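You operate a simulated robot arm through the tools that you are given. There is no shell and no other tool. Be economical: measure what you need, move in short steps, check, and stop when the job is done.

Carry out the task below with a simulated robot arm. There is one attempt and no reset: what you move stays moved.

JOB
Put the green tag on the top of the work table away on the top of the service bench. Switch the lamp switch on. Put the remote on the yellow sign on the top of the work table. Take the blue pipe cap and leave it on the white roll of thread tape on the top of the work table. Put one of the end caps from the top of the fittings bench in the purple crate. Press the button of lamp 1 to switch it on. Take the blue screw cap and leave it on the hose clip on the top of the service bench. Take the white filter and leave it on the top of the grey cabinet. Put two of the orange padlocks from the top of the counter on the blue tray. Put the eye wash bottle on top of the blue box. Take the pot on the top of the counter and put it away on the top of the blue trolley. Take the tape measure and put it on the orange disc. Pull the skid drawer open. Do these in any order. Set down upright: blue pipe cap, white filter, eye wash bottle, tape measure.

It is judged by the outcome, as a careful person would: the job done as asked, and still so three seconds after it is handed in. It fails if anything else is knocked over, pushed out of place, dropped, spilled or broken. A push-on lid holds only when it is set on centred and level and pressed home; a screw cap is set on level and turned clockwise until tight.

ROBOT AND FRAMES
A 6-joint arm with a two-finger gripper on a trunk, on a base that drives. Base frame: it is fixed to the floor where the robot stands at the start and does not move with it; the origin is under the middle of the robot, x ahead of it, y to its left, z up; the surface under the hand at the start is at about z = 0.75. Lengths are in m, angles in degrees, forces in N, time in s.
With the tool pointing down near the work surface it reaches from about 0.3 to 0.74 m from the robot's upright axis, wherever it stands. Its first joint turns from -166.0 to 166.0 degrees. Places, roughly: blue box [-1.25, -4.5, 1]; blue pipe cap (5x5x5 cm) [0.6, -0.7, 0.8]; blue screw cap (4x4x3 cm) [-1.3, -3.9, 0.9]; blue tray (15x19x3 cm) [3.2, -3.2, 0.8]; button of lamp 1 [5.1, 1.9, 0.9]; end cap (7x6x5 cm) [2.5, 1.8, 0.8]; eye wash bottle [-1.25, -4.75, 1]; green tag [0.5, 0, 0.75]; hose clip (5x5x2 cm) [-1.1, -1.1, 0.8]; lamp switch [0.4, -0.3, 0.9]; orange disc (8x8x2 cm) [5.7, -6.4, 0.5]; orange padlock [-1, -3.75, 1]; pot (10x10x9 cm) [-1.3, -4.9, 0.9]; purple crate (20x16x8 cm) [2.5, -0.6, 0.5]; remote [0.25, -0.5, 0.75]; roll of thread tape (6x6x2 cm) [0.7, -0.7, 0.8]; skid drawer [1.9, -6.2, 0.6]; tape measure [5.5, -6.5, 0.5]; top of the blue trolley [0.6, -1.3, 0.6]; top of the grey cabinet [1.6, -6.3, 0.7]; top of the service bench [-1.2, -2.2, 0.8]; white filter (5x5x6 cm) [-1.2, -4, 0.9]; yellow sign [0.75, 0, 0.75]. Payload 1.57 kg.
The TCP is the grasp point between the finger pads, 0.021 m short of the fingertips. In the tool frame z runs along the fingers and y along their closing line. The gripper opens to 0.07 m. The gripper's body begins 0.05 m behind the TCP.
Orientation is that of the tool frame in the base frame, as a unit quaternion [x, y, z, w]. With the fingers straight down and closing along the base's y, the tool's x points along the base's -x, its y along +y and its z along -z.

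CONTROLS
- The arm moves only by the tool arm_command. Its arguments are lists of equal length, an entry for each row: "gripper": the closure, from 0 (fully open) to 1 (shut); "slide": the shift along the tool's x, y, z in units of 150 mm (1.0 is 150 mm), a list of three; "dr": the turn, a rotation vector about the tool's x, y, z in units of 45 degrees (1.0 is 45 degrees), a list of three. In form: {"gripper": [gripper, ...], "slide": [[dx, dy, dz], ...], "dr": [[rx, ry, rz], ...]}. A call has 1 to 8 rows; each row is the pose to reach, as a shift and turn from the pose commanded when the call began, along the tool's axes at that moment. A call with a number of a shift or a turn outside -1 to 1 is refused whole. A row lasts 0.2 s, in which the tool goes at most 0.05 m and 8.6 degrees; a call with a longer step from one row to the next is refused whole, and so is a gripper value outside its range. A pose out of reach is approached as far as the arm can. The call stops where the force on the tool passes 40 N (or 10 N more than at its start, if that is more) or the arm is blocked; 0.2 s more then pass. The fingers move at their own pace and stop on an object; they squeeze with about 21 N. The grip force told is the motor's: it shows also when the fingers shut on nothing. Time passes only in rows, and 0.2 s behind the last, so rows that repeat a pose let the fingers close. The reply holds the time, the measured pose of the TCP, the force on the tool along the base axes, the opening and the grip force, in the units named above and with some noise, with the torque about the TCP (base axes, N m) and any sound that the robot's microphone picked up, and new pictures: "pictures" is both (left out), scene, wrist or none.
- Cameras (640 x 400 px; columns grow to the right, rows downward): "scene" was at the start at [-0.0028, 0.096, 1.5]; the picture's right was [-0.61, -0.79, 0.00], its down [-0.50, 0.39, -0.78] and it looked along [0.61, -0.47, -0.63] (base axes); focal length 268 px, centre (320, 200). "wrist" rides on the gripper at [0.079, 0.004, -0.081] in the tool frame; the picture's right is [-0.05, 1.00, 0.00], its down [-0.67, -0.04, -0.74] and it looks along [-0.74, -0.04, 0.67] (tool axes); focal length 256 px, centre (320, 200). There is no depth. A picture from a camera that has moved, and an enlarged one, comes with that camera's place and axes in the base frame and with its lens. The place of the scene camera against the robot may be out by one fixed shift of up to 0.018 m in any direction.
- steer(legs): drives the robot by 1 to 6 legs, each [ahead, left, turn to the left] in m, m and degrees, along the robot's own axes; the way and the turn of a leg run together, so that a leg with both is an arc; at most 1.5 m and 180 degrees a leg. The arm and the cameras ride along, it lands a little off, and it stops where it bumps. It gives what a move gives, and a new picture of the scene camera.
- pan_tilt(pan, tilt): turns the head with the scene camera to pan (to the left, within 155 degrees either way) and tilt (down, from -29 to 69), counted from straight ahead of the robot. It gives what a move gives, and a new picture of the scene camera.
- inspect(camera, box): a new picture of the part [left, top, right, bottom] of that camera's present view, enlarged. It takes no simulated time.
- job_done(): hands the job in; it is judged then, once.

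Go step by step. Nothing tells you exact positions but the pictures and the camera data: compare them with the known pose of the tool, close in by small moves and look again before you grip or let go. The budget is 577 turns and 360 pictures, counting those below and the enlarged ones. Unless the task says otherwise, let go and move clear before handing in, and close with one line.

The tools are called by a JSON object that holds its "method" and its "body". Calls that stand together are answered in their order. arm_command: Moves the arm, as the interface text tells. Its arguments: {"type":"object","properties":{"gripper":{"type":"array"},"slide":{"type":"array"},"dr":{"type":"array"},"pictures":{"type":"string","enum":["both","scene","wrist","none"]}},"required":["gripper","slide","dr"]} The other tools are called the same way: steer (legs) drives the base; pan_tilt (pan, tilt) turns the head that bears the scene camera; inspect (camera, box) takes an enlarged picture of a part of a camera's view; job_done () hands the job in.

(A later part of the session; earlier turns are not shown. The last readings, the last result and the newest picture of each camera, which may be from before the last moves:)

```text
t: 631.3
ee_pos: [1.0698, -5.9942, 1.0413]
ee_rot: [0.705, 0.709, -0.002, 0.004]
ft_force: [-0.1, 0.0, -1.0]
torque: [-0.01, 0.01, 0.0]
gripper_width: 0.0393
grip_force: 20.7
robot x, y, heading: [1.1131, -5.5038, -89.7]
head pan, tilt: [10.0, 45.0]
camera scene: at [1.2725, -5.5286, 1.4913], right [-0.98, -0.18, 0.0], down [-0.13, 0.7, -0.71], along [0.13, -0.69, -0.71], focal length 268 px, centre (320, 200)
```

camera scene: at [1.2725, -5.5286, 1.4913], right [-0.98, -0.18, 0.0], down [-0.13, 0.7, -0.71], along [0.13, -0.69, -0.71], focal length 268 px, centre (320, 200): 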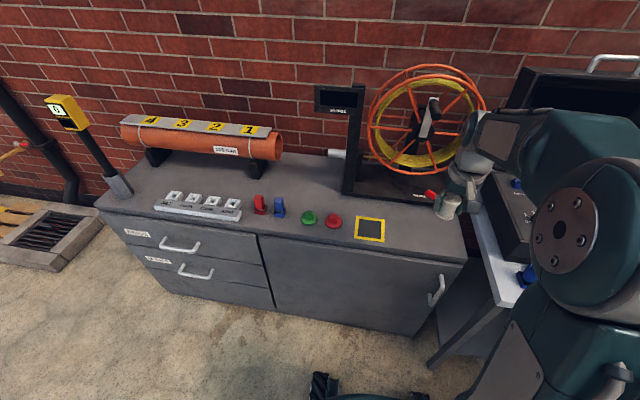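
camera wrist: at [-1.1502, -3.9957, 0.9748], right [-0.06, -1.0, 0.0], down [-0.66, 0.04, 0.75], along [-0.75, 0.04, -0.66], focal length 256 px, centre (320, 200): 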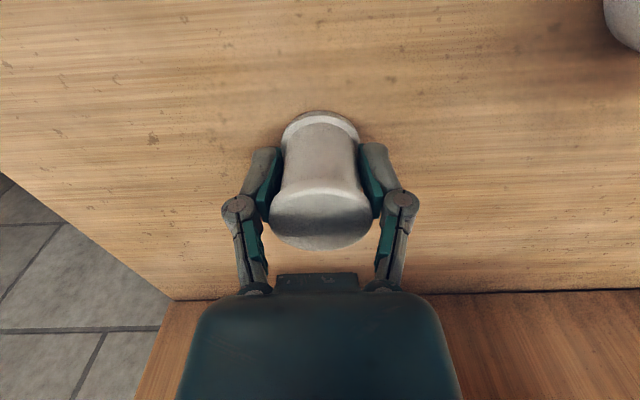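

{"method": "steer", "body": {"legs": [[0.1, 0, 0]]}}

{"method": "arm_command", "body": {"gripper": [1, 1, 1, 1, 1], "slide": [[-0.15, -0.08, 0.1], [-0.3, -0.16, 0.25], [-0.45, -0.24, 0.45], [-0.6, -0.27, 0.65], [-0.7, -0.27, 0.85]], "dr": [[0, 0, 0], [0, 0, 0], [0, 0, 0], [0, 0, 0], [0, 0, 0]], "pictures": "both"}}

```text
t: 632.4
ee_pos: [1.0702, -6.0908, 1.0421]
ee_rot: [0.704, 0.71, -0.002, 0.005]
ft_force: [-0.1, 0.5, 0.1]
torque: [-0.02, 0.03, 0.04]
gripper_width: 0.0393
grip_force: 20.7
robot x, y, heading: [1.1158, -5.5968, -89.5]
head pan, tilt: [10.0, 45.0]
camera scene: at [1.2732, -5.6257, 1.4913], right [-0.98, -0.18, 0.0], down [-0.13, 0.7, -0.71], along [0.13, -0.69, -0.71], focal length 268 px, centre (320, 200)
```

scene: 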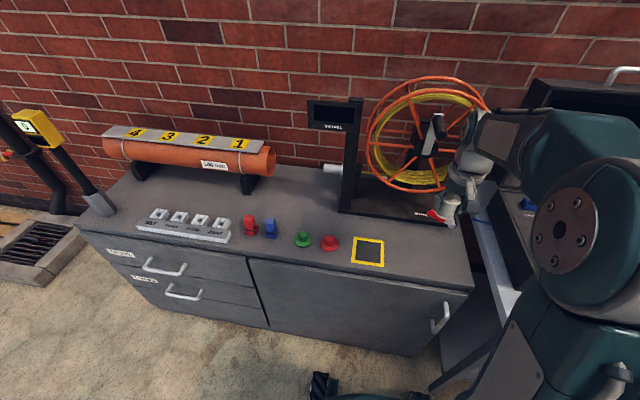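

```text
t: 633.6
ee_pos: [1.0296, -6.198, 0.9152]
ee_rot: [0.704, 0.71, -0.002, 0.005]
ft_force: [-0.2, 0.4, 0.8]
torque: [0.02, -0.01, -0.03]
gripper_width: 0.039
grip_force: 20.5
robot x, y, heading: [1.1171, -5.601, -89.7]
head pan, tilt: [10.0, 45.0]
camera scene: at [1.2729, -5.6265, 1.4913], right [-0.98, -0.18, 0.0], down [-0.13, 0.7, -0.71], along [0.13, -0.69, -0.71], focal length 268 px, centre (320, 200)
camera wrist: at [1.034, -6.1183, 0.996], right [1.0, -0.05, 0.0], down [-0.03, -0.66, 0.75], along [-0.03, -0.75, -0.66], focal length 256 px, centre (320, 200)
```

scene: 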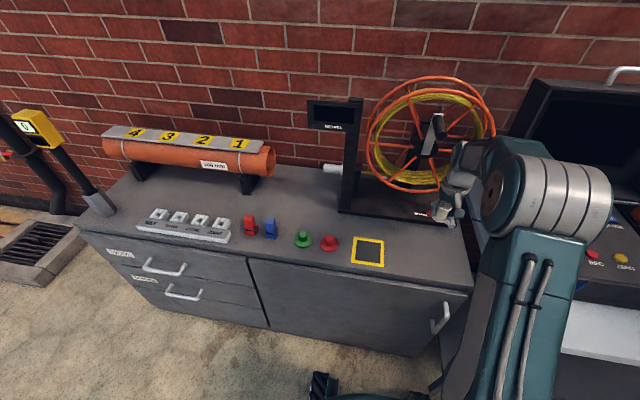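
wrist: 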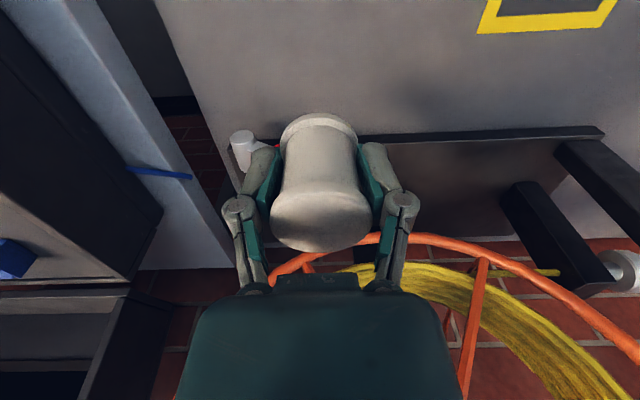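

{"method": "arm_command", "body": {"gripper": [1, 1, 1, 1, 1, 1], "slide": [[0.19, 0.05, 0.05], [0.19, 0.05, 0.3], [0.19, 0.05, 0.55], [0.19, 0.05, 0.75], [0.19, 0.05, 0.85], [0.19, 0.05, 0.92]], "dr": [[0, 0, 0], [0, 0, 0], [0, 0, 0], [0, 0, 0], [0, 0, 0], [0, 0, 0]], "pictures": "wrist"}}

```text
t: 635.0
ee_pos: [1.0391, -6.1688, 0.7763]
ee_rot: [0.705, 0.709, -0.002, 0.004]
ft_force: [-0.9, 0.2, -0.1]
torque: [-0.03, 0.01, 0.01]
gripper_width: 0.0391
grip_force: 21.6
robot x, y, heading: [1.1154, -5.5978, -89.6]
head pan, tilt: [10.0, 45.0]
camera wrist: at [1.0419, -6.0881, 0.8576], right [1.0, -0.05, 0.0], down [-0.03, -0.66, 0.75], along [-0.03, -0.75, -0.66], focal length 256 px, centre (320, 200)
```

wrist: 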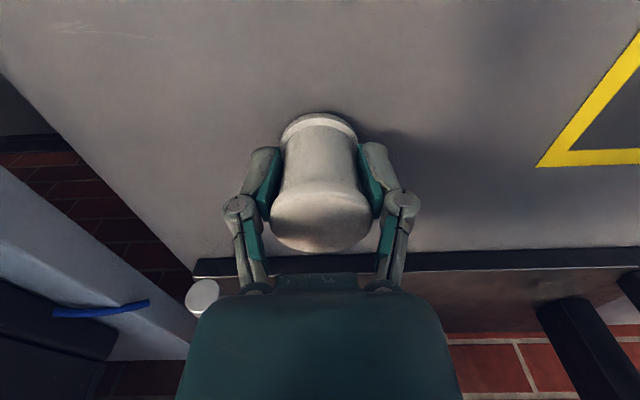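

{"method": "arm_command", "body": {"gripper": [1, 1, 1, 1, 1, 1, 1, 1], "slide": [[0, 0, 0.02], [0, 0, 0.04], [0, 0, 0.06], [0, 0, 0.08], [0, 0, 0.1], [0, 0, 0.12], [0, 0, 0.14], [0, 0, 0.16]], "dr": [[0, 0, 0], [0, 0, 0], [0, 0, 0], [0, 0, 0], [0, 0, 0], [0, 0, 0], [0, 0, 0], [0, 0, 0]], "pictures": "none"}}

```text
t: 636.3
ee_pos: [1.0379, -6.1723, 0.7652]
ee_rot: [0.705, 0.71, -0.007, 0.008]
ft_force: [-0.6, 5.5, 14.0]
torque: [0.06, 0.02, -0.01]
gripper_width: 0.0347
grip_force: 20.6
robot x, y, heading: [1.1155, -5.5996, -89.8]
head pan, tilt: [10.0, 45.0]
stopped in row 6: the force on the tool passed its limit at 45 N (the readings are from after the stop); the commanded pose is now the measured one
```

{"method": "arm_command", "body": {"gripper": [0.5, 0.05, 0, 0, 0, 0, 0], "slide": [[0, 0, -0.02], [0, 0, -0.02], [0, 0, -0.02], [0, 0, -0.2], [0, 0, -0.45], [0, 0, -0.7], [0, 0, -1]], "dr": [[0, 0, 0], [0, 0, 0], [0, 0, 0], [0, 0, 0], [0, 0, 0], [0, 0, 0], [0, 0, 0]], "pictures": "both"}}

```text
t: 637.9
ee_pos: [1.0378, -6.1693, 0.9146]
ee_rot: [0.705, 0.71, -0.006, 0.007]
ft_force: [0.1, 0.2, 0.4]
torque: [0.03, -0.01, 0.0]
gripper_width: 0.0697
grip_force: 0.2
robot x, y, heading: [1.1155, -5.598, -89.7]
head pan, tilt: [10.0, 45.0]
camera scene: at [1.2731, -5.6265, 1.4913], right [-0.98, -0.18, 0.0], down [-0.13, 0.7, -0.71], along [0.13, -0.69, -0.71], focal length 268 px, centre (320, 200)
camera wrist: at [1.0411, -6.0875, 0.9951], right [1.0, -0.05, 0.0], down [-0.03, -0.65, 0.76], along [-0.03, -0.76, -0.65], focal length 256 px, centre (320, 200)
```

scene: 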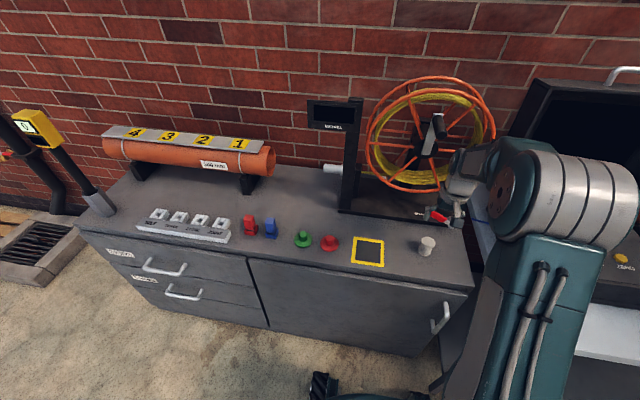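
wrist: 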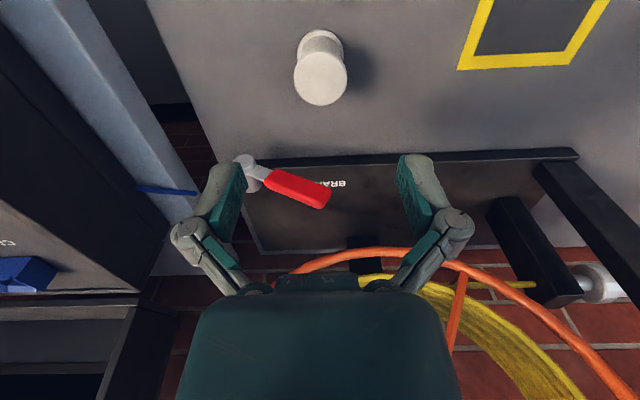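

Filter is on the cabinet. Now the SKIDS drawer: I'll raise the arm, shift along and look at the handle.

{"method": "arm_command", "body": {"gripper": [1, 1, 1, 1], "slide": [[0.1, 0, -0.25], [0.3, 0, -0.45], [0.5, 0, -0.6], [0.75, 0, -0.7]], "dr": [[0, 0, 0], [0, 0, 0], [0, 0, 0], [0, 0, 0]], "pictures": "none"}}

{"method": "steer", "body": {"legs": [[-0.05, 0, 0], [0, 0.85, 0]]}}

{"method": "pan_tilt", "body": {"pan": 15, "tilt": 55}}

```text
t: 638.9
ee_pos: [1.0361, -6.0538, 1.0184]
ee_rot: [0.705, 0.71, -0.006, 0.008]
ft_force: [0.4, 0.2, -0.1]
torque: [0.01, -0.01, 0.01]
gripper_width: 0.0001
grip_force: 21.2
robot x, y, heading: [1.1131, -5.596, -89.6]
head pan, tilt: [10.0, 45.0]
```

```text
t: 644.0
ee_pos: [1.8902, -5.9963, 1.0185]
ee_rot: [0.7, 0.714, -0.006, 0.008]
ft_force: [0.1, -0.3, -0.8]
torque: [0.0, -0.03, -0.01]
gripper_width: 0.0
grip_force: 21.0
robot x, y, heading: [1.9641, -5.5382, -88.8]
head pan, tilt: [10.0, 45.0]
camera scene: at [2.12, -5.5641, 1.4917], right [-0.98, -0.19, 0.0], down [-0.13, 0.69, -0.71], along [0.14, -0.69, -0.71], focal length 268 px, centre (320, 200)
```

scene: 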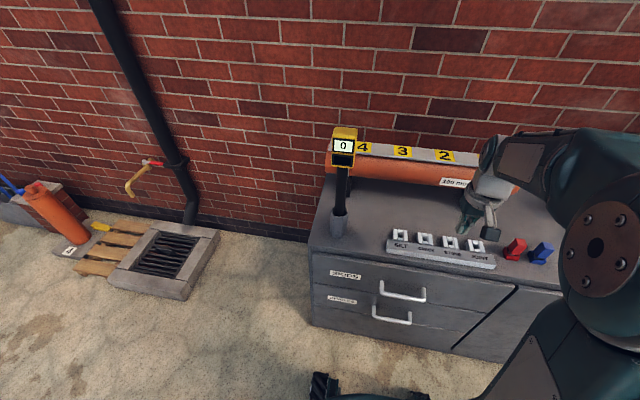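

```text
t: 644.7
ee_pos: [1.8925, -5.9969, 1.0183]
ee_rot: [0.7, 0.714, -0.006, 0.007]
ft_force: [0.1, 0.4, 0.9]
torque: [0.03, -0.02, 0.01]
gripper_width: 0.0001
grip_force: 20.8
robot x, y, heading: [1.9652, -5.5434, -88.9]
head pan, tilt: [15.0, 55.0]
camera scene: at [2.1263, -5.5536, 1.4781], right [-0.96, -0.28, 0.0], down [-0.23, 0.79, -0.57], along [0.16, -0.55, -0.82], focal length 268 px, centre (320, 200)
```

scene: 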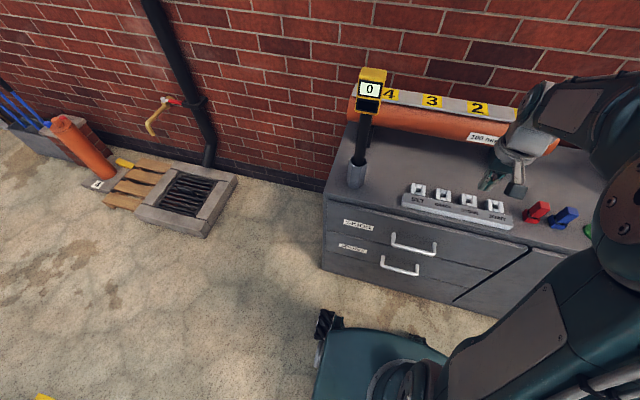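

{"method": "inspect", "body": {"camera": "scene", "box": [320, 190, 480, 300]}}

{"method": "inspect", "body": {"camera": "wrist", "box": [160, 0, 480, 200]}}

```text
3.64 times, centred on (400, 245) of scene
camera zoom: at [2.1263, -5.5536, 1.4781], right [-0.96, -0.28, 0.0], down [-0.23, 0.79, -0.57], along [0.16, -0.55, -0.82], focal length 976 px, centre (29, 36)
```

zoom: 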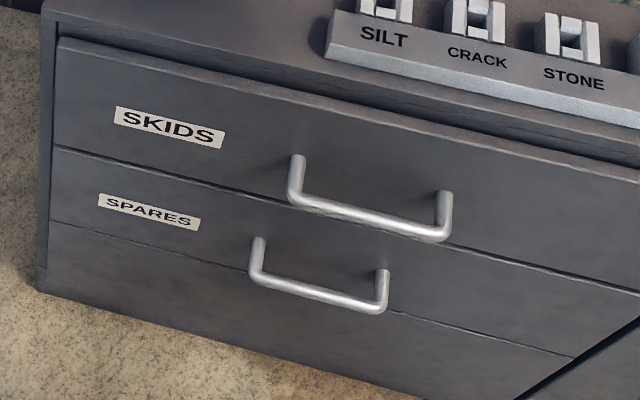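

```text
2.00 times, centred on (320, 100) of wrist
camera zoom: at [1.8935, -5.915, 1.0985], right [1.0, -0.03, 0.0], down [-0.02, -0.65, 0.76], along [-0.02, -0.76, -0.65], focal length 512 px, centre (320, 400)
```

zoom: 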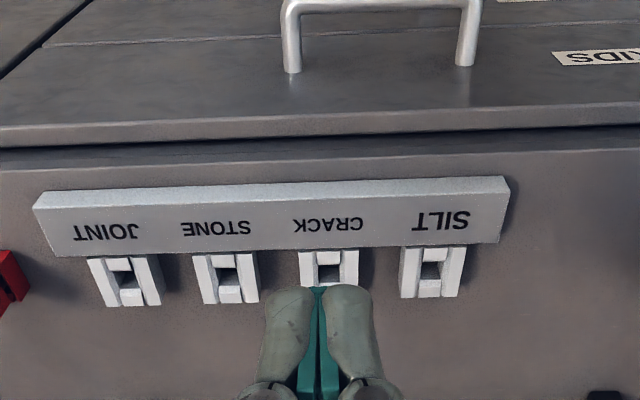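

{"method": "arm_command", "body": {"gripper": [1, 1, 1, 1, 1], "slide": [[0, 0.1, 0.15], [0, 0.2, 0.35], [-0.05, 0.27, 0.55], [-0.1, 0.27, 0.75], [-0.15, 0.27, 0.95]], "dr": [[0, -0.1, 0], [0, -0.2, 0], [0, -0.3, 0], [0, -0.4, 0], [0, -0.444, 0]], "pictures": "wrist"}}

{"method": "inspect", "body": {"camera": "scene", "box": [360, 140, 520, 280]}}

```text
t: 645.9
ee_pos: [1.9343, -6.0249, 0.8725]
ee_rot: [0.688, 0.702, -0.128, 0.131]
ft_force: [0.9, 0.3, 0.0]
torque: [-0.01, -0.02, 0.01]
gripper_width: 0.0
grip_force: 20.8
robot x, y, heading: [1.9657, -5.5369, -88.7]
head pan, tilt: [15.0, 55.0]
camera wrist: at [1.9362, -5.921, 0.9207], right [1.0, -0.03, 0.02], down [-0.03, -0.35, 0.94], along [-0.02, -0.94, -0.35], focal length 256 px, centre (320, 200)
```

wrist: 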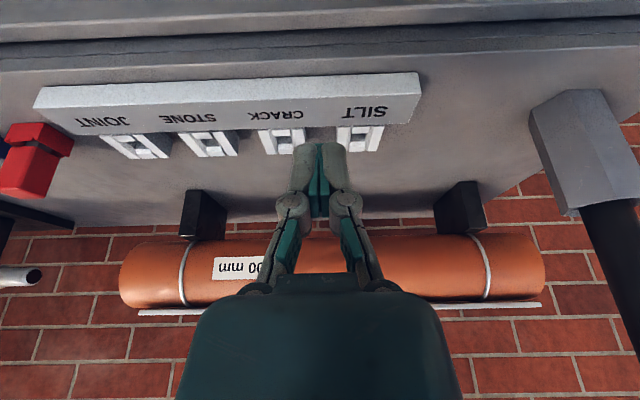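

```text
2.86 times, centred on (440, 210) of scene
camera zoom: at [2.128, -5.5536, 1.4779], right [-0.96, -0.28, 0.0], down [-0.23, 0.79, -0.57], along [0.16, -0.55, -0.82], focal length 767 px, centre (-23, 171)
```

zoom: 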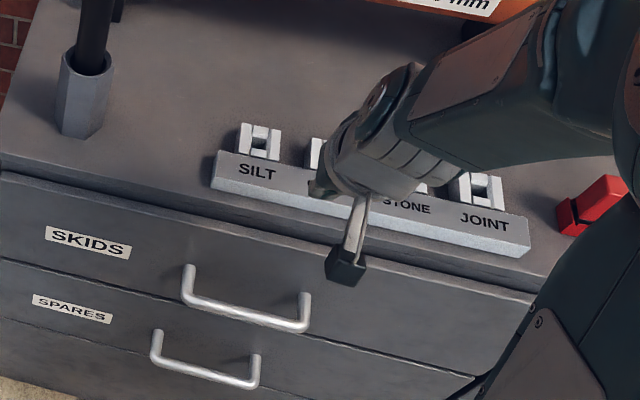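

{"method": "arm_command", "body": {"gripper": [1, 1, 1, 1], "slide": [[0.06, 0, 0.22], [0.13, 0, 0.44], [0.2, 0, 0.65], [0.27, 0, 0.85]], "dr": [[0, 0, 0], [0, 0, 0], [0, 0, 0], [0, 0, 0]], "pictures": "wrist"}}

{"method": "inspect", "body": {"camera": "scene", "box": [360, 180, 480, 290]}}

```text
t: 646.9
ee_pos: [1.9461, -6.0211, 0.7364]
ee_rot: [0.61, 0.775, -0.103, 0.126]
ft_force: [-1.1, -1.5, -0.3]
torque: [0.06, -0.02, 0.01]
gripper_width: 0.0001
grip_force: 20.7
out of reach, approached as far as the arm can: row 3
robot x, y, heading: [1.9658, -5.5388, -88.8]
head pan, tilt: [15.0, 55.0]
camera wrist: at [1.9258, -5.9216, 0.7895], right [0.98, 0.18, 0.01], down [0.06, -0.39, 0.92], along [0.17, -0.9, -0.39], focal length 256 px, centre (320, 200)
```

wrist: 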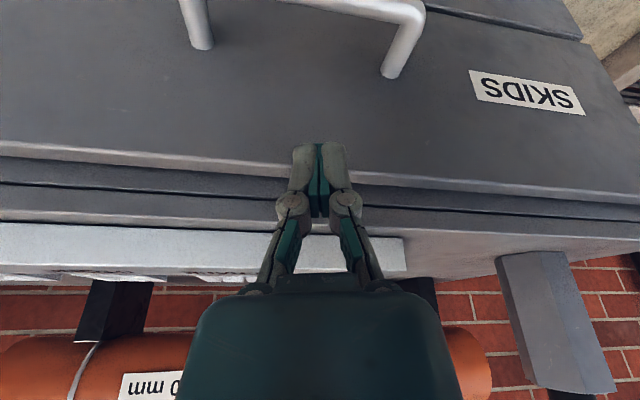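

```text
3.64 times, centred on (420, 235) of scene
camera zoom: at [2.1281, -5.554, 1.4779], right [-0.96, -0.28, 0.0], down [-0.23, 0.79, -0.57], along [0.16, -0.55, -0.82], focal length 976 px, centre (-44, 73)
```

zoom: 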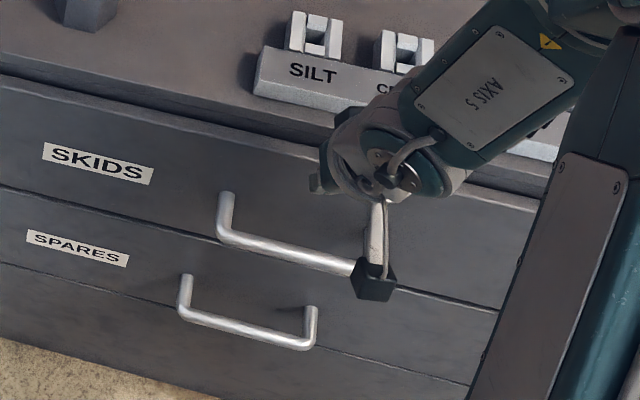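

{"method": "arm_command", "body": {"gripper": [1, 1, 1], "slide": [[0, 0, 0], [0, 0, 0], [0, 0, 0]], "dr": [[0, 0, 0], [0, 0, 0], [0, 0, 0]], "pictures": "none"}}

```text
t: 647.7
ee_pos: [1.935, -6.029, 0.7397]
ee_rot: [0.689, 0.702, -0.127, 0.131]
ft_force: [-0.8, 0.5, 0.0]
torque: [0.03, -0.05, -0.03]
gripper_width: 0.0
grip_force: 21.2
robot x, y, heading: [1.9654, -5.5392, -88.6]
head pan, tilt: [15.0, 55.0]
```

{"method": "arm_command", "body": {"gripper": [1, 1, 1, 1], "slide": [[-0.08, 0, -0.22], [-0.16, 0, -0.44], [-0.24, 0, -0.65], [-0.27, 0, -0.75]], "dr": [[0, 0, 0], [0, 0, 0], [0, 0, 0], [0, 0, 0]], "pictures": "none"}}

{"method": "steer", "body": {"legs": [[-0.13, 0, -1.2]]}}

{"method": "arm_command", "body": {"gripper": [1, 1, 1], "slide": [[-0.25, 0, 0.09], [-0.5, 0, 0.18], [-0.8, 0, 0.29]], "dr": [[0, 0, 0], [0, 0, 0], [0, 0, 0]], "pictures": "none"}}

```text
t: 648.7
ee_pos: [1.9441, -6.0299, 0.8663]
ee_rot: [0.764, 0.614, -0.098, 0.172]
ft_force: [-1.7, 1.1, -0.5]
torque: [-0.11, -0.13, 0.09]
gripper_width: 0.0001
grip_force: 20.9
out of reach, approached as far as the arm can: row 2
robot x, y, heading: [1.9668, -5.5408, -88.8]
head pan, tilt: [15.0, 55.0]
```

```text
t: 649.9
ee_pos: [1.9208, -5.899, 0.8654]
ee_rot: [0.696, 0.695, -0.128, 0.13]
ft_force: [0.4, -0.2, -0.7]
torque: [0.0, 0.01, 0.03]
gripper_width: 0.0
grip_force: 21.1
robot x, y, heading: [1.9622, -5.4152, -90.0]
head pan, tilt: [15.0, 55.0]
camera scene: at [2.127, -5.4314, 1.4779], right [-0.97, -0.26, 0.0], down [-0.21, 0.79, -0.57], along [0.15, -0.55, -0.82], focal length 268 px, centre (320, 200)
```

scene: 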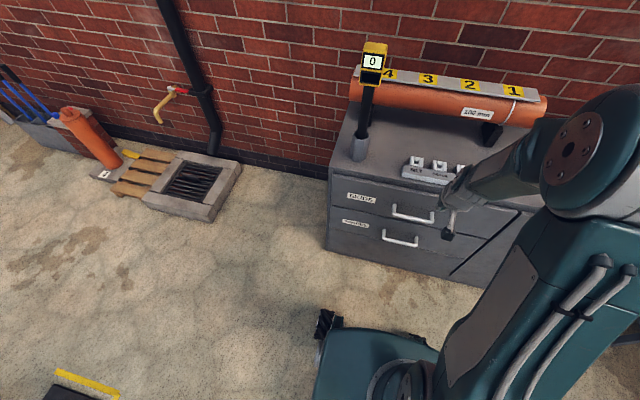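

```text
t: 650.7
ee_pos: [1.9196, -6.0259, 0.8689]
ee_rot: [0.695, 0.695, -0.129, 0.13]
ft_force: [-0.3, 0.1, 0.3]
torque: [0.0, 0.01, 0.0]
gripper_width: 0.0
grip_force: 20.8
robot x, y, heading: [1.9638, -5.4177, -90.0]
head pan, tilt: [15.0, 55.0]
```

{"method": "arm_command", "body": {"gripper": [1, 1, 1, 1], "slide": [[0.06, 0, 0.21], [0.12, 0, 0.42], [0.18, 0, 0.63], [0.233, 0, 0.838]], "dr": [[0, 0, 0], [0, 0, 0], [0, 0, 0], [0, 0, 0]], "pictures": "wrist"}}

{"method": "inspect", "body": {"camera": "scene", "box": [360, 160, 480, 270]}}

```text
t: 651.7
ee_pos: [1.9184, -6.0392, 0.7375]
ee_rot: [0.696, 0.695, -0.128, 0.131]
ft_force: [0.4, -0.4, 0.5]
torque: [0.0, -0.03, 0.03]
gripper_width: 0.0
grip_force: 21.0
robot x, y, heading: [1.9653, -5.4152, -89.9]
head pan, tilt: [15.0, 55.0]
camera wrist: at [1.9227, -5.9363, 0.7855], right [1.0, -0.05, 0.02], down [-0.04, -0.35, 0.93], along [-0.04, -0.93, -0.35], focal length 256 px, centre (320, 200)
```

wrist: 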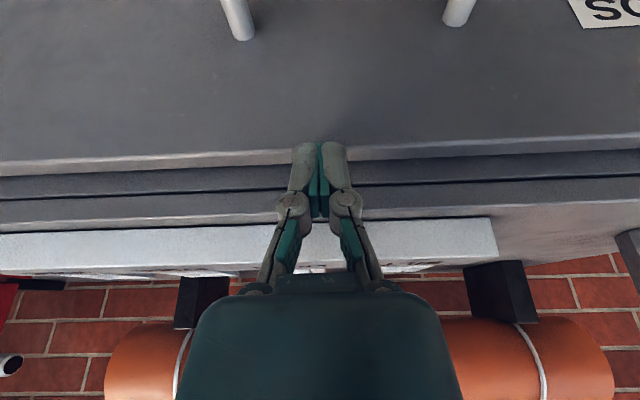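

```text
3.64 times, centred on (420, 215) of scene
camera zoom: at [2.1268, -5.4321, 1.4779], right [-0.97, -0.26, 0.0], down [-0.21, 0.79, -0.57], along [0.15, -0.55, -0.82], focal length 976 px, centre (-44, 146)
```

zoom: 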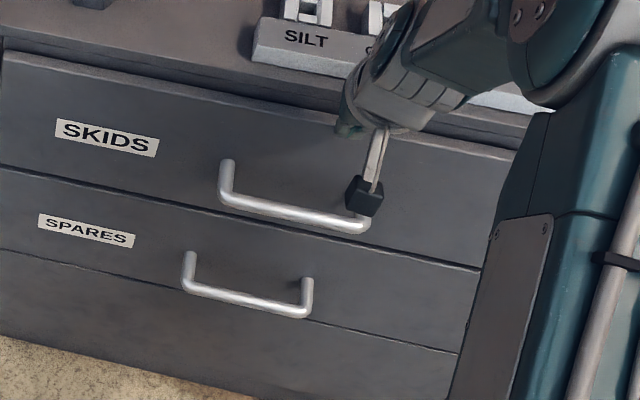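

{"method": "arm_command", "body": {"gripper": [1, 1, 1, 1, 1], "slide": [[0.07, 0, 0.18], [0.14, 0, 0.36], [0.21, 0, 0.55], [0.27, 0, 0.7], [0.31, 0, 0.83]], "dr": [[0, 0, 0], [0, 0, 0], [0, 0, 0], [0, 0, 0], [0, 0, 0]], "pictures": "wrist"}}

{"method": "inspect", "body": {"camera": "scene", "box": [360, 160, 480, 270]}}

```text
t: 652.7
ee_pos: [1.9219, -6.0401, 0.6367]
ee_rot: [0.695, 0.695, -0.131, 0.13]
ft_force: [-0.3, 13.9, 11.6]
torque: [-1.17, -0.24, 0.22]
gripper_width: 0.0
grip_force: 21.1
robot x, y, heading: [1.964, -5.412, -90.2]
head pan, tilt: [15.0, 55.0]
stopped in row 4: the force on the tool passed its limit at 73 N (the readings are from after the stop); the commanded pose is now the measured one
camera wrist: at [1.9256, -5.9365, 0.6858], right [1.0, -0.05, 0.02], down [-0.04, -0.35, 0.94], along [-0.04, -0.94, -0.35], focal length 256 px, centre (320, 200)
```

wrist: 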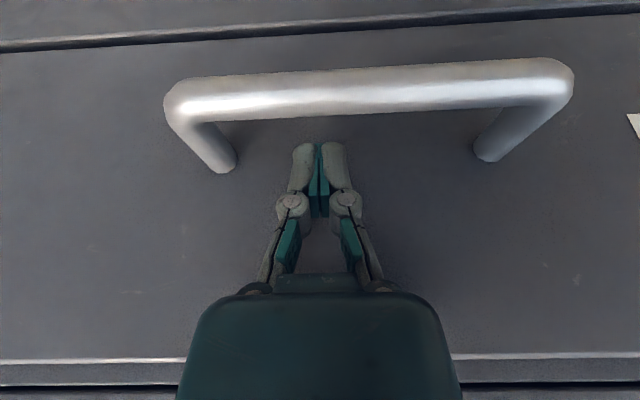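

```text
3.64 times, centred on (420, 215) of scene
camera zoom: at [2.1269, -5.4308, 1.4779], right [-0.97, -0.26, 0.0], down [-0.21, 0.79, -0.57], along [0.15, -0.55, -0.82], focal length 976 px, centre (-44, 146)
```

zoom: 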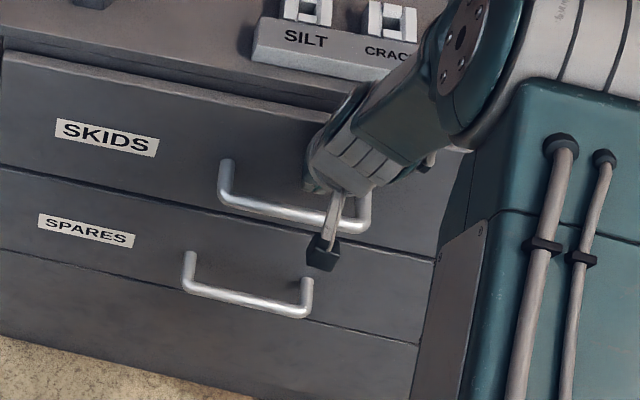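

{"method": "arm_command", "body": {"gripper": [1, 1, 1, 1, 1], "slide": [[0.1, 0, -0.1], [0.2, 0, -0.25], [0.236, 0, -0.355], [0.236, 0, -0.355], [0.236, 0, -0.355]], "dr": [[0, 0, 0], [0, 0, 0], [0, -0.12, 0], [0, -0.24, 0], [0, -0.35, 0]], "pictures": "wrist"}}

```text
t: 653.9
ee_pos: [1.9013, -5.9897, 0.6764]
ee_rot: [0.662, 0.679, -0.216, 0.232]
ft_force: [-1.2, -0.5, 0.5]
torque: [0.01, -0.09, 0.07]
gripper_width: 0.0
grip_force: 21.4
out of reach, approached as far as the arm can: row 3, 4, 5
robot x, y, heading: [1.9623, -5.4155, -89.8]
head pan, tilt: [15.0, 55.0]
camera wrist: at [1.9022, -5.8772, 0.6949], right [1.0, -0.01, 0.04], down [-0.05, -0.09, 1.0], along [-0.01, -1.0, -0.09], focal length 256 px, centre (320, 200)
```

wrist: 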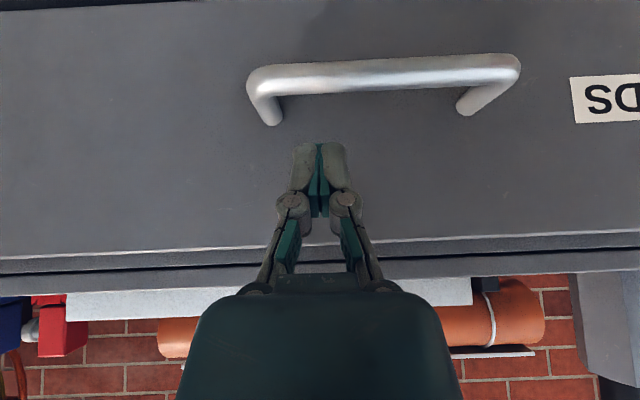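

{"method": "steer", "body": {"legs": [[-0.1, 0, 0]]}}

{"method": "arm_command", "body": {"gripper": [1, 1, 1], "slide": [[-0.2, 0, 0.1], [-0.35, 0, 0.2], [-0.5, 0, 0.3]], "dr": [[0, 0, 0], [0, 0, 0], [0, 0, 0]], "pictures": "wrist"}}

```text
t: 655.0
ee_pos: [1.8986, -5.8908, 0.6771]
ee_rot: [0.669, 0.673, -0.217, 0.23]
ft_force: [0.1, 0.0, -0.4]
torque: [0.01, 0.01, 0.02]
gripper_width: 0.0001
grip_force: 21.3
robot x, y, heading: [1.967, -5.3185, -90.4]
head pan, tilt: [15.0, 55.0]
camera scene: at [2.1268, -5.3341, 1.4779], right [-0.97, -0.25, 0.0], down [-0.21, 0.79, -0.57], along [0.15, -0.55, -0.82], focal length 268 px, centre (320, 200)
```

scene: 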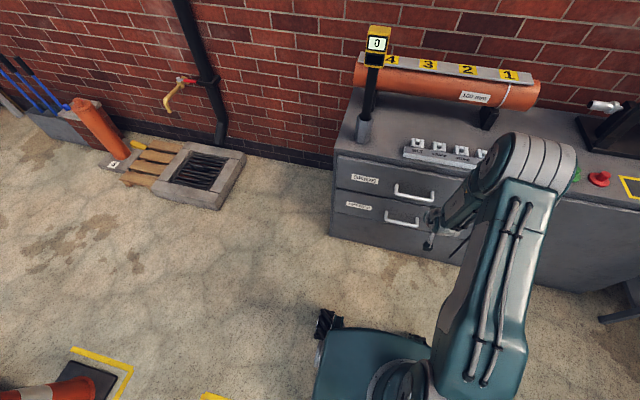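

```text
t: 655.8
ee_pos: [1.9001, -5.9771, 0.6856]
ee_rot: [0.669, 0.673, -0.217, 0.23]
ft_force: [-0.4, -0.2, 0.1]
torque: [0.02, 0.03, 0.0]
gripper_width: 0.0
grip_force: 20.9
robot x, y, heading: [1.966, -5.3153, -90.6]
head pan, tilt: [15.0, 55.0]
camera wrist: at [1.9026, -5.8645, 0.7045], right [1.0, -0.03, 0.05], down [-0.05, -0.09, 0.99], along [-0.03, -1.0, -0.09], focal length 256 px, centre (320, 200)
```

wrist: 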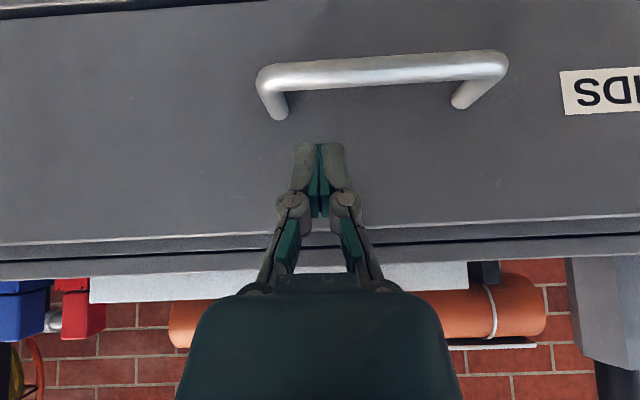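

{"method": "arm_command", "body": {"gripper": [1, 1, 1, 1, 1], "slide": [[-0.017, 0, 0.15], [-0.017, 0, 0.3], [-0.017, 0, 0.42], [-0.017, 0, 0.52], [-0.017, 0, 0.6]], "dr": [[0, 0, 0], [0, 0, 0], [0, 0, 0], [0, 0, 0], [0, 0, 0]], "pictures": "wrist"}}

{"method": "inspect", "body": {"camera": "scene", "box": [370, 150, 470, 240]}}

```text
t: 657.0
ee_pos: [1.9016, -6.0333, 0.6146]
ee_rot: [0.669, 0.673, -0.217, 0.23]
ft_force: [-0.3, -0.3, 0.8]
torque: [-0.02, 0.0, -0.01]
gripper_width: 0.0
grip_force: 20.8
robot x, y, heading: [1.9671, -5.3143, -90.4]
head pan, tilt: [15.0, 55.0]
camera wrist: at [1.9039, -5.921, 0.6331], right [1.0, -0.03, 0.05], down [-0.05, -0.09, 0.99], along [-0.03, -1.0, -0.09], focal length 256 px, centre (320, 200)
```

wrist: 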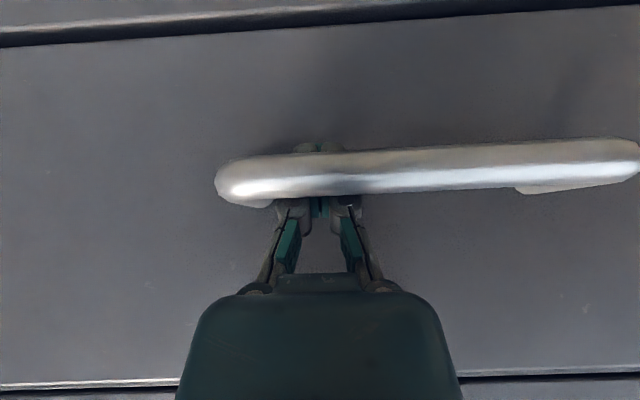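

```text
4.44 times, centred on (420, 195) of scene
camera zoom: at [2.1269, -5.3345, 1.4779], right [-0.97, -0.25, 0.0], down [-0.21, 0.79, -0.57], along [0.15, -0.55, -0.82], focal length 1192 px, centre (-124, 222)
```

zoom: 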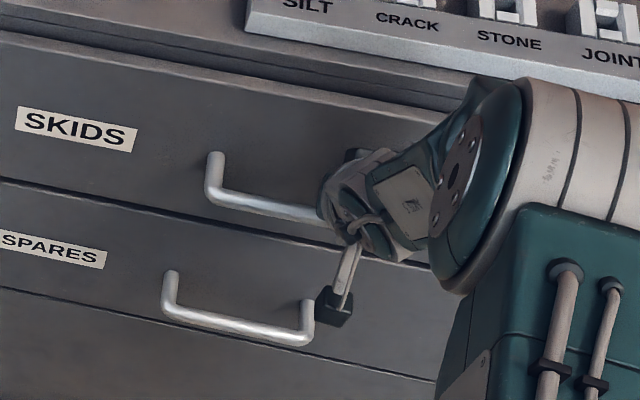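

{"method": "arm_command", "body": {"gripper": [1, 1, 1, 1, 1, 1], "slide": [[0.1, 0, -0.075], [0.25, 0, -0.19], [0.4, 0, -0.3], [0.55, 0, -0.41], [0.68, 0, -0.51], [0.8, 0, -0.6]], "dr": [[0, 0, 0], [0, 0, 0], [0, 0, 0], [0, 0, 0], [0, 0, 0], [0, 0, 0]], "pictures": "both"}}

```text
t: 658.4
ee_pos: [1.9003, -5.8895, 0.6156]
ee_rot: [0.671, 0.671, -0.21, 0.234]
ft_force: [0.8, -0.2, 0.5]
torque: [-0.04, -0.02, 0.0]
gripper_width: 0.0003
grip_force: 29.0
out of reach, approached as far as the arm can: row 6
robot x, y, heading: [1.9635, -5.314, -90.2]
head pan, tilt: [15.0, 55.0]
camera scene: at [2.1268, -5.3341, 1.4779], right [-0.97, -0.25, 0.0], down [-0.21, 0.79, -0.57], along [0.15, -0.55, -0.82], focal length 268 px, centre (320, 200)
camera wrist: at [1.9028, -5.777, 0.6351], right [1.0, -0.03, 0.06], down [-0.07, -0.09, 0.99], along [-0.03, -1.0, -0.09], focal length 256 px, centre (320, 200)
```

scene: 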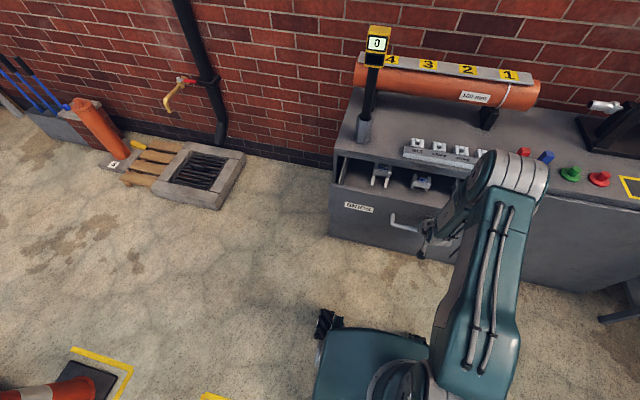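
wrist: 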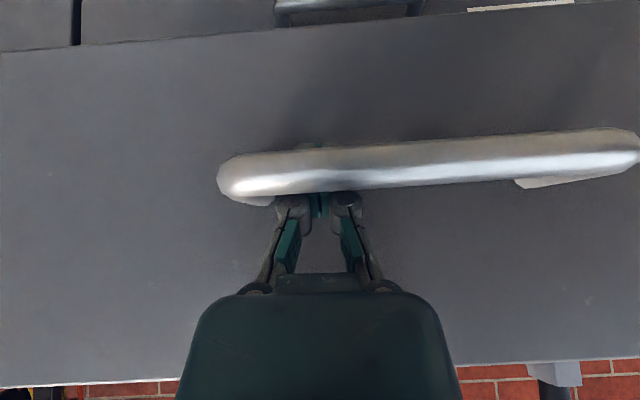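

The drawer is open about 13 cm. I'll reduce the tilt and pull it further.

{"method": "arm_command", "body": {"gripper": [1, 1, 1], "slide": [[0, 0, 0], [0, 0, 0], [0, 0, 0]], "dr": [[0, 0.12, 0], [0, 0.24, 0], [0, 0.33, 0]], "pictures": "none"}}

```text
t: 659.2
ee_pos: [1.8997, -5.891, 0.6183]
ee_rot: [0.692, 0.696, -0.13, 0.141]
ft_force: [-0.4, 0.2, 0.5]
torque: [0.03, -0.01, 0.02]
gripper_width: 0.0003
grip_force: 28.8
robot x, y, heading: [1.9642, -5.3147, -90.1]
head pan, tilt: [15.0, 55.0]
```

{"method": "arm_command", "body": {"gripper": [1, 1, 1, 1, 1], "slide": [[0.12, 0, -0.045], [0.25, 0, -0.1], [0.37, 0, -0.145], [0.5, 0, -0.2], [0.62, 0, -0.245]], "dr": [[0, 0, 0], [0, 0, 0], [0, 0, 0], [0, 0, 0], [0, 0, 0]], "pictures": "scene"}}

```text
t: 660.4
ee_pos: [1.8994, -5.8115, 0.616]
ee_rot: [0.691, 0.697, -0.127, 0.142]
ft_force: [0.2, -0.2, 0.7]
torque: [0.02, -0.01, -0.02]
gripper_width: 0.0002
grip_force: 28.5
out of reach, approached as far as the arm can: row 5
robot x, y, heading: [1.9659, -5.3146, -90.5]
head pan, tilt: [15.0, 55.0]
camera scene: at [2.1268, -5.3339, 1.4779], right [-0.97, -0.25, 0.0], down [-0.21, 0.79, -0.57], along [0.15, -0.55, -0.82], focal length 268 px, centre (320, 200)
```

scene: 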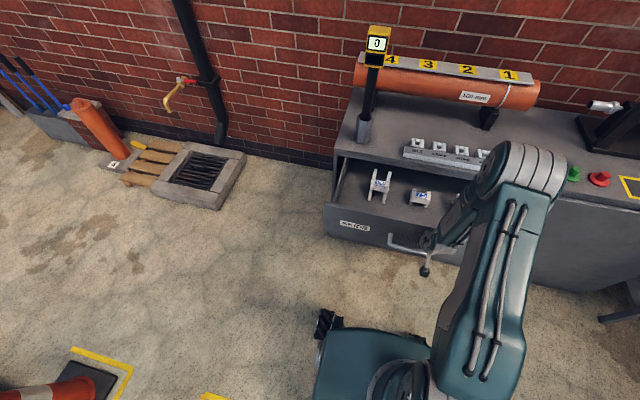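

{"method": "arm_command", "body": {"gripper": [1, 1, 1, 1, 1, 1], "slide": [[0, 0, 0], [0, 0, 0], [0, 0, 0], [0.1, 0, -0.01], [0.2, 0, -0.02], [0.35, 0, -0.03]], "dr": [[0, 0.12, 0], [0, 0.24, 0], [0, 0.35, 0], [0, 0.35, 0], [0, 0.35, 0], [0, 0.35, 0]], "pictures": "wrist"}}

```text
t: 661.5
ee_pos: [1.9067, -5.814, 0.6172]
ee_rot: [0.71, 0.697, -0.043, 0.086]
ft_force: [0.9, -1.6, -38.9]
torque: [-13.91, -3.13, 0.64]
gripper_width: 0.006
grip_force: 28.5
out of reach, approached as far as the arm can: row 3, 4
robot x, y, heading: [1.9638, -5.3174, -90.3]
head pan, tilt: [15.0, 55.0]
stopped in row 5: the force on the tool passed its limit at 71 N (the readings are from after the stop); the commanded pose is now the measured one
camera wrist: at [1.9077, -5.7204, 0.6835], right [1.0, -0.06, 0.07], down [-0.09, -0.52, 0.85], along [-0.02, -0.85, -0.52], focal length 256 px, centre (320, 200)
```

wrist: 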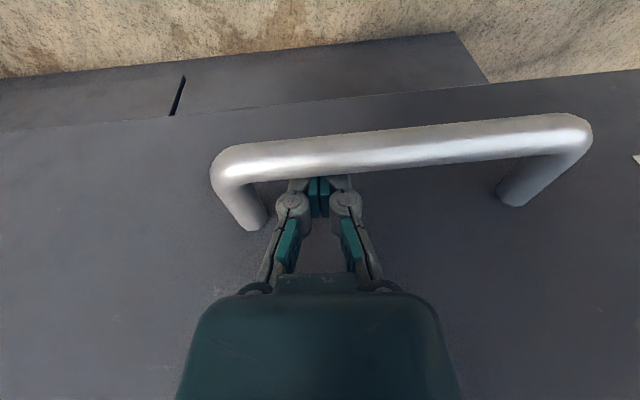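

{"method": "arm_command", "body": {"gripper": [1, 1, 1, 1, 1], "slide": [[-0.05, 0, 0], [-0.07, 0, -0.05], [-0.1, 0, -0.2], [-0.14, 0, -0.4], [-0.16, 0, -0.65]], "dr": [[0, 0, 0], [0, 0, 0], [0, 0, 0], [0, 0, 0], [0, 0, 0]], "pictures": "wrist"}}

```text
t: 661.8
ee_pos: [1.907, -5.8155, 0.6162]
ee_rot: [0.709, 0.699, -0.044, 0.085]
ft_force: [1.8, -1.3, -47.1]
torque: [-13.6, -2.96, 0.69]
gripper_width: 0.0062
grip_force: 28.5
robot x, y, heading: [1.9647, -5.3153, -90.4]
head pan, tilt: [15.0, 55.0]
stopped in row 1: the force on the tool passed its limit at 52 N (the readings are from after the stop); the commanded pose is now the measured one
camera wrist: at [1.9076, -5.7226, 0.6836], right [1.0, -0.06, 0.07], down [-0.09, -0.52, 0.85], along [-0.02, -0.85, -0.52], focal length 256 px, centre (320, 200)
```

wrist: 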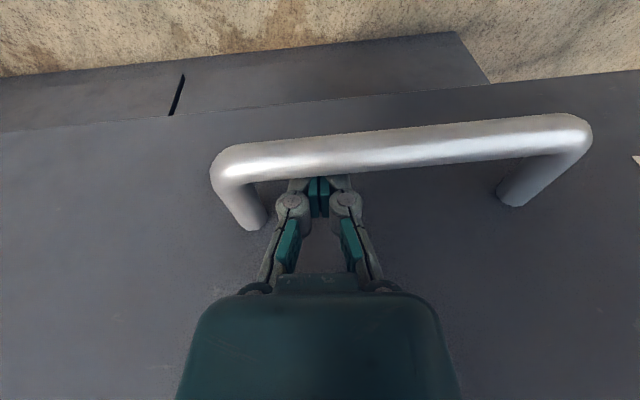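

{"method": "arm_command", "body": {"gripper": [1, 1, 1], "slide": [[0, 0, 0], [0, 0, 0], [0, 0, 0]], "dr": [[0, -0.08, 0], [0, -0.16, 0], [0, -0.28, 0]], "pictures": "none"}}

```text
t: 662.6
ee_pos: [1.916, -5.8123, 0.6174]
ee_rot: [0.701, 0.693, -0.076, 0.152]
ft_force: [-0.9, 0.0, 0.4]
torque: [0.05, -0.07, 0.01]
gripper_width: 0.0001
grip_force: 28.4
out of reach, approached as far as the arm can: row 2, 3
robot x, y, heading: [1.9666, -5.3171, -90.2]
head pan, tilt: [15.0, 55.0]
```

{"method": "arm_command", "body": {"gripper": [1, 1, 1, 1, 1], "slide": [[-0.03, 0, 0], [-0.06, 0, -0.06], [-0.1, 0, -0.2], [-0.17, 0, -0.4], [-0.25, 0, -0.65]], "dr": [[0, 0, 0], [0, 0, 0], [0, 0, 0], [0, 0, 0], [0, 0, 0]], "pictures": "both"}}

```text
t: 663.8
ee_pos: [1.9044, -5.8181, 0.7241]
ee_rot: [0.702, 0.691, -0.077, 0.151]
ft_force: [0.7, 0.5, -0.2]
torque: [-0.01, -0.02, 0.01]
gripper_width: 0.0
grip_force: 29.1
robot x, y, heading: [1.9681, -5.3144, -90.4]
head pan, tilt: [15.0, 55.0]
camera scene: at [2.1268, -5.3338, 1.4779], right [-0.97, -0.25, 0.0], down [-0.21, 0.79, -0.57], along [0.15, -0.55, -0.82], focal length 268 px, centre (320, 200)
camera wrist: at [1.9035, -5.7166, 0.7767], right [0.99, -0.05, 0.12], down [-0.13, -0.39, 0.91], along [0.0, -0.92, -0.4], focal length 256 px, centre (320, 200)
```

scene: 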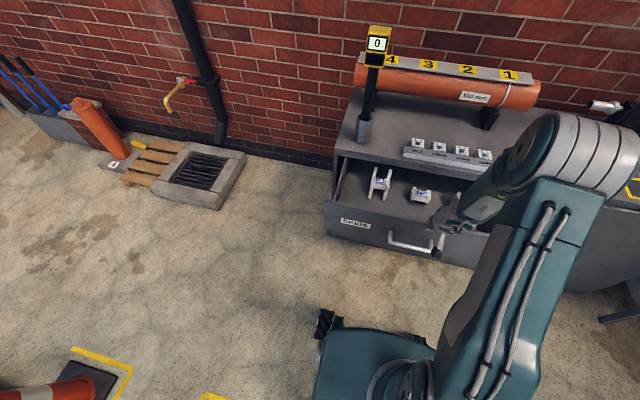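
wrist: 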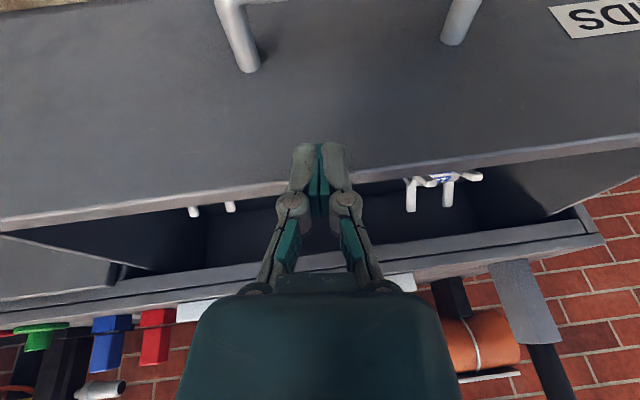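

{"method": "arm_command", "body": {"gripper": [1, 1, 1, 1, 1], "slide": [[0, 0, -0.2], [-0.05, 0, -0.4], [-0.1, 0, -0.6], [-0.2, 0, -0.8], [-0.2, 0, -1]], "dr": [[0, 0, 0], [0, 0.1, 0], [0, 0.2, 0], [0, 0.3, 0], [0, 0.4, 0]], "pictures": "none"}}

{"method": "arm_command", "body": {"gripper": [1, 1, 1, 1], "slide": [[0, 0, -0.25], [0, 0, -0.5], [0, 0, -0.75], [0, 0, -1]], "dr": [[0, 0, 0], [0, 0, 0], [0, 0, 0], [0, 0, 0]], "pictures": "none"}}

{"method": "pan_tilt", "body": {"pan": 75, "tilt": 25}}

```text
t: 665.0
ee_pos: [1.8885, -5.7992, 0.872]
ee_rot: [0.706, 0.706, 0.035, 0.04]
ft_force: [-0.3, -0.7, -1.3]
torque: [0.03, 0.02, 0.01]
gripper_width: 0.0001
grip_force: 28.3
robot x, y, heading: [1.9646, -5.317, -90.5]
head pan, tilt: [15.0, 55.0]
```

```text
t: 666.0
ee_pos: [1.874, -5.798, 1.0207]
ee_rot: [0.706, 0.706, 0.035, 0.041]
ft_force: [0.2, 0.5, -0.1]
torque: [0.01, 0.04, 0.01]
gripper_width: 0.0
grip_force: 28.8
robot x, y, heading: [1.9637, -5.3176, -90.5]
head pan, tilt: [15.0, 55.0]
```

```text
t: 667.3
ee_pos: [1.8751, -5.7978, 1.0225]
ee_rot: [0.705, 0.707, 0.034, 0.041]
ft_force: [0.9, 0.3, -0.1]
torque: [-0.03, 0.03, 0.0]
gripper_width: 0.0
grip_force: 28.4
robot x, y, heading: [1.9684, -5.3155, -90.0]
head pan, tilt: [75.0, 25.0]
camera scene: at [2.1974, -5.2879, 1.5219], right [-0.26, -0.96, 0.0], down [-0.41, 0.11, -0.91], along [0.87, -0.24, -0.42], focal length 268 px, centre (320, 200)
```

scene: 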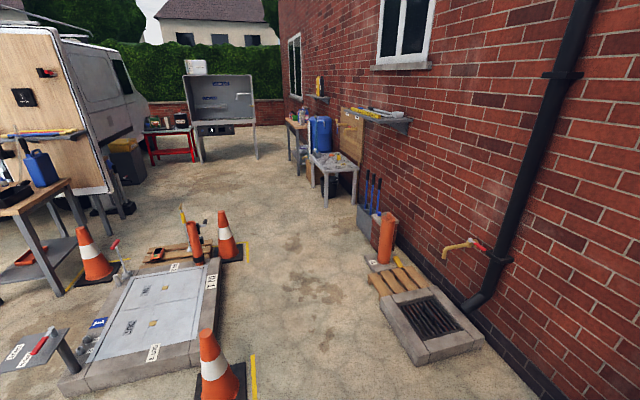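

{"method": "steer", "body": {"legs": [[0, 0.68, 0], [0.27, 0, 0]]}}

```text
t: 672.6
ee_pos: [2.5488, -6.0824, 1.0204]
ee_rot: [0.71, 0.702, 0.035, 0.04]
ft_force: [0.1, -0.2, 0.1]
torque: [-0.02, 0.0, 0.0]
gripper_width: 0.0001
grip_force: 29.2
robot x, y, heading: [2.646, -5.5971, -91.0]
head pan, tilt: [75.0, 25.0]
camera scene: at [2.8778, -5.5747, 1.5221], right [-0.27, -0.96, 0.0], down [-0.41, 0.12, -0.91], along [0.87, -0.25, -0.42], focal length 268 px, centre (320, 200)
```

scene: 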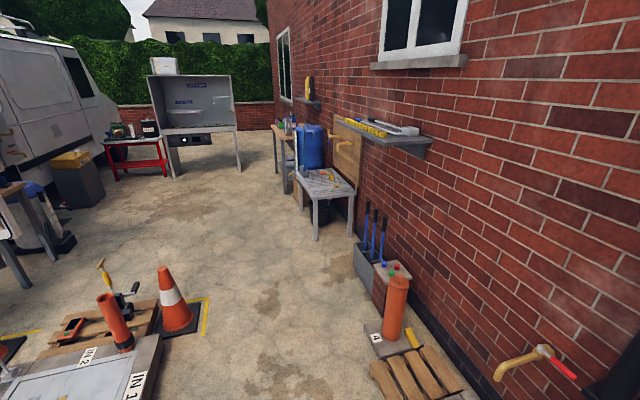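

{"method": "steer", "body": {"legs": [[0, 1.4, 1.0], [0, 1.4, 0]]}}

{"method": "pan_tilt", "body": {"pan": 10, "tilt": 50}}

```text
t: 686.4
ee_pos: [5.3698, -6.1904, 1.0224]
ee_rot: [0.721, 0.691, 0.033, 0.043]
ft_force: [0.4, -0.8, 0.1]
torque: [0.01, 0.0, 0.02]
gripper_width: 0.0
grip_force: 28.4
robot x, y, heading: [5.4838, -5.7178, -92.8]
head pan, tilt: [75.0, 25.0]
camera scene: at [5.7141, -5.6949, 1.5222], right [-0.3, -0.95, 0.0], down [-0.4, 0.13, -0.91], along [0.86, -0.28, -0.42], focal length 268 px, centre (320, 200)
```

scene: 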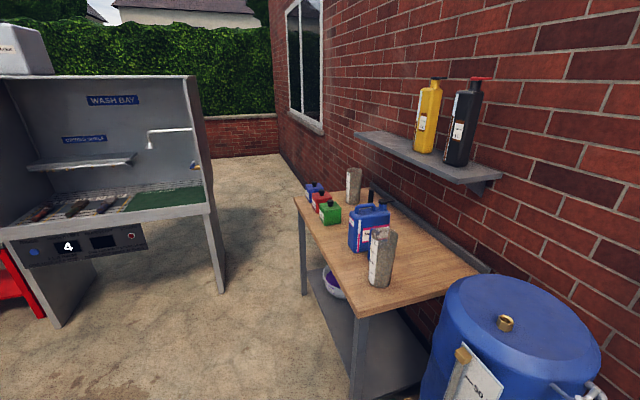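

```text
t: 687.7
ee_pos: [5.3696, -6.1905, 1.0217]
ee_rot: [0.721, 0.691, 0.034, 0.041]
ft_force: [-0.5, 0.8, -0.6]
torque: [-0.05, 0.0, -0.04]
gripper_width: 0.0
grip_force: 28.7
robot x, y, heading: [5.4782, -5.7112, -93.0]
head pan, tilt: [10.0, 50.0]
camera scene: at [5.6373, -5.7433, 1.4845], right [-0.99, -0.13, 0.0], down [-0.1, 0.76, -0.64], along [0.08, -0.64, -0.77], focal length 268 px, centre (320, 200)
```

scene: 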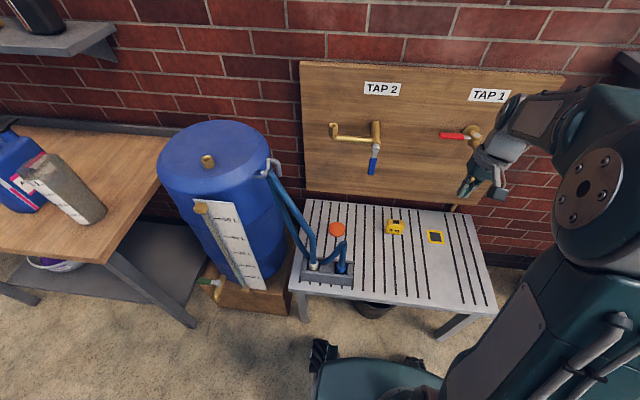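

{"method": "inspect", "body": {"camera": "scene", "box": [290, 190, 470, 310]}}

```text
3.33 times, centred on (380, 250) of scene
camera zoom: at [5.6373, -5.7433, 1.4845], right [-0.99, -0.13, 0.0], down [-0.1, 0.76, -0.64], along [0.08, -0.64, -0.77], focal length 894 px, centre (120, 33)
```

zoom: 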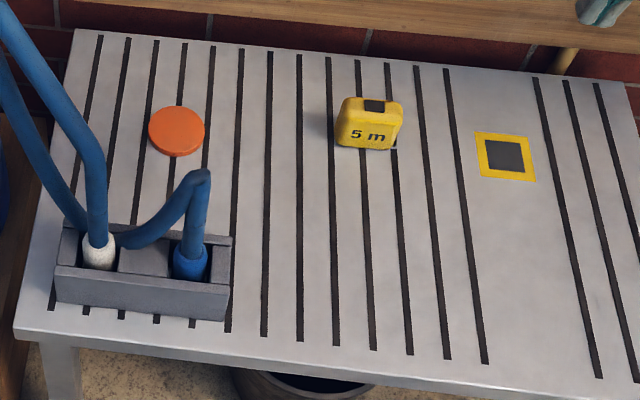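

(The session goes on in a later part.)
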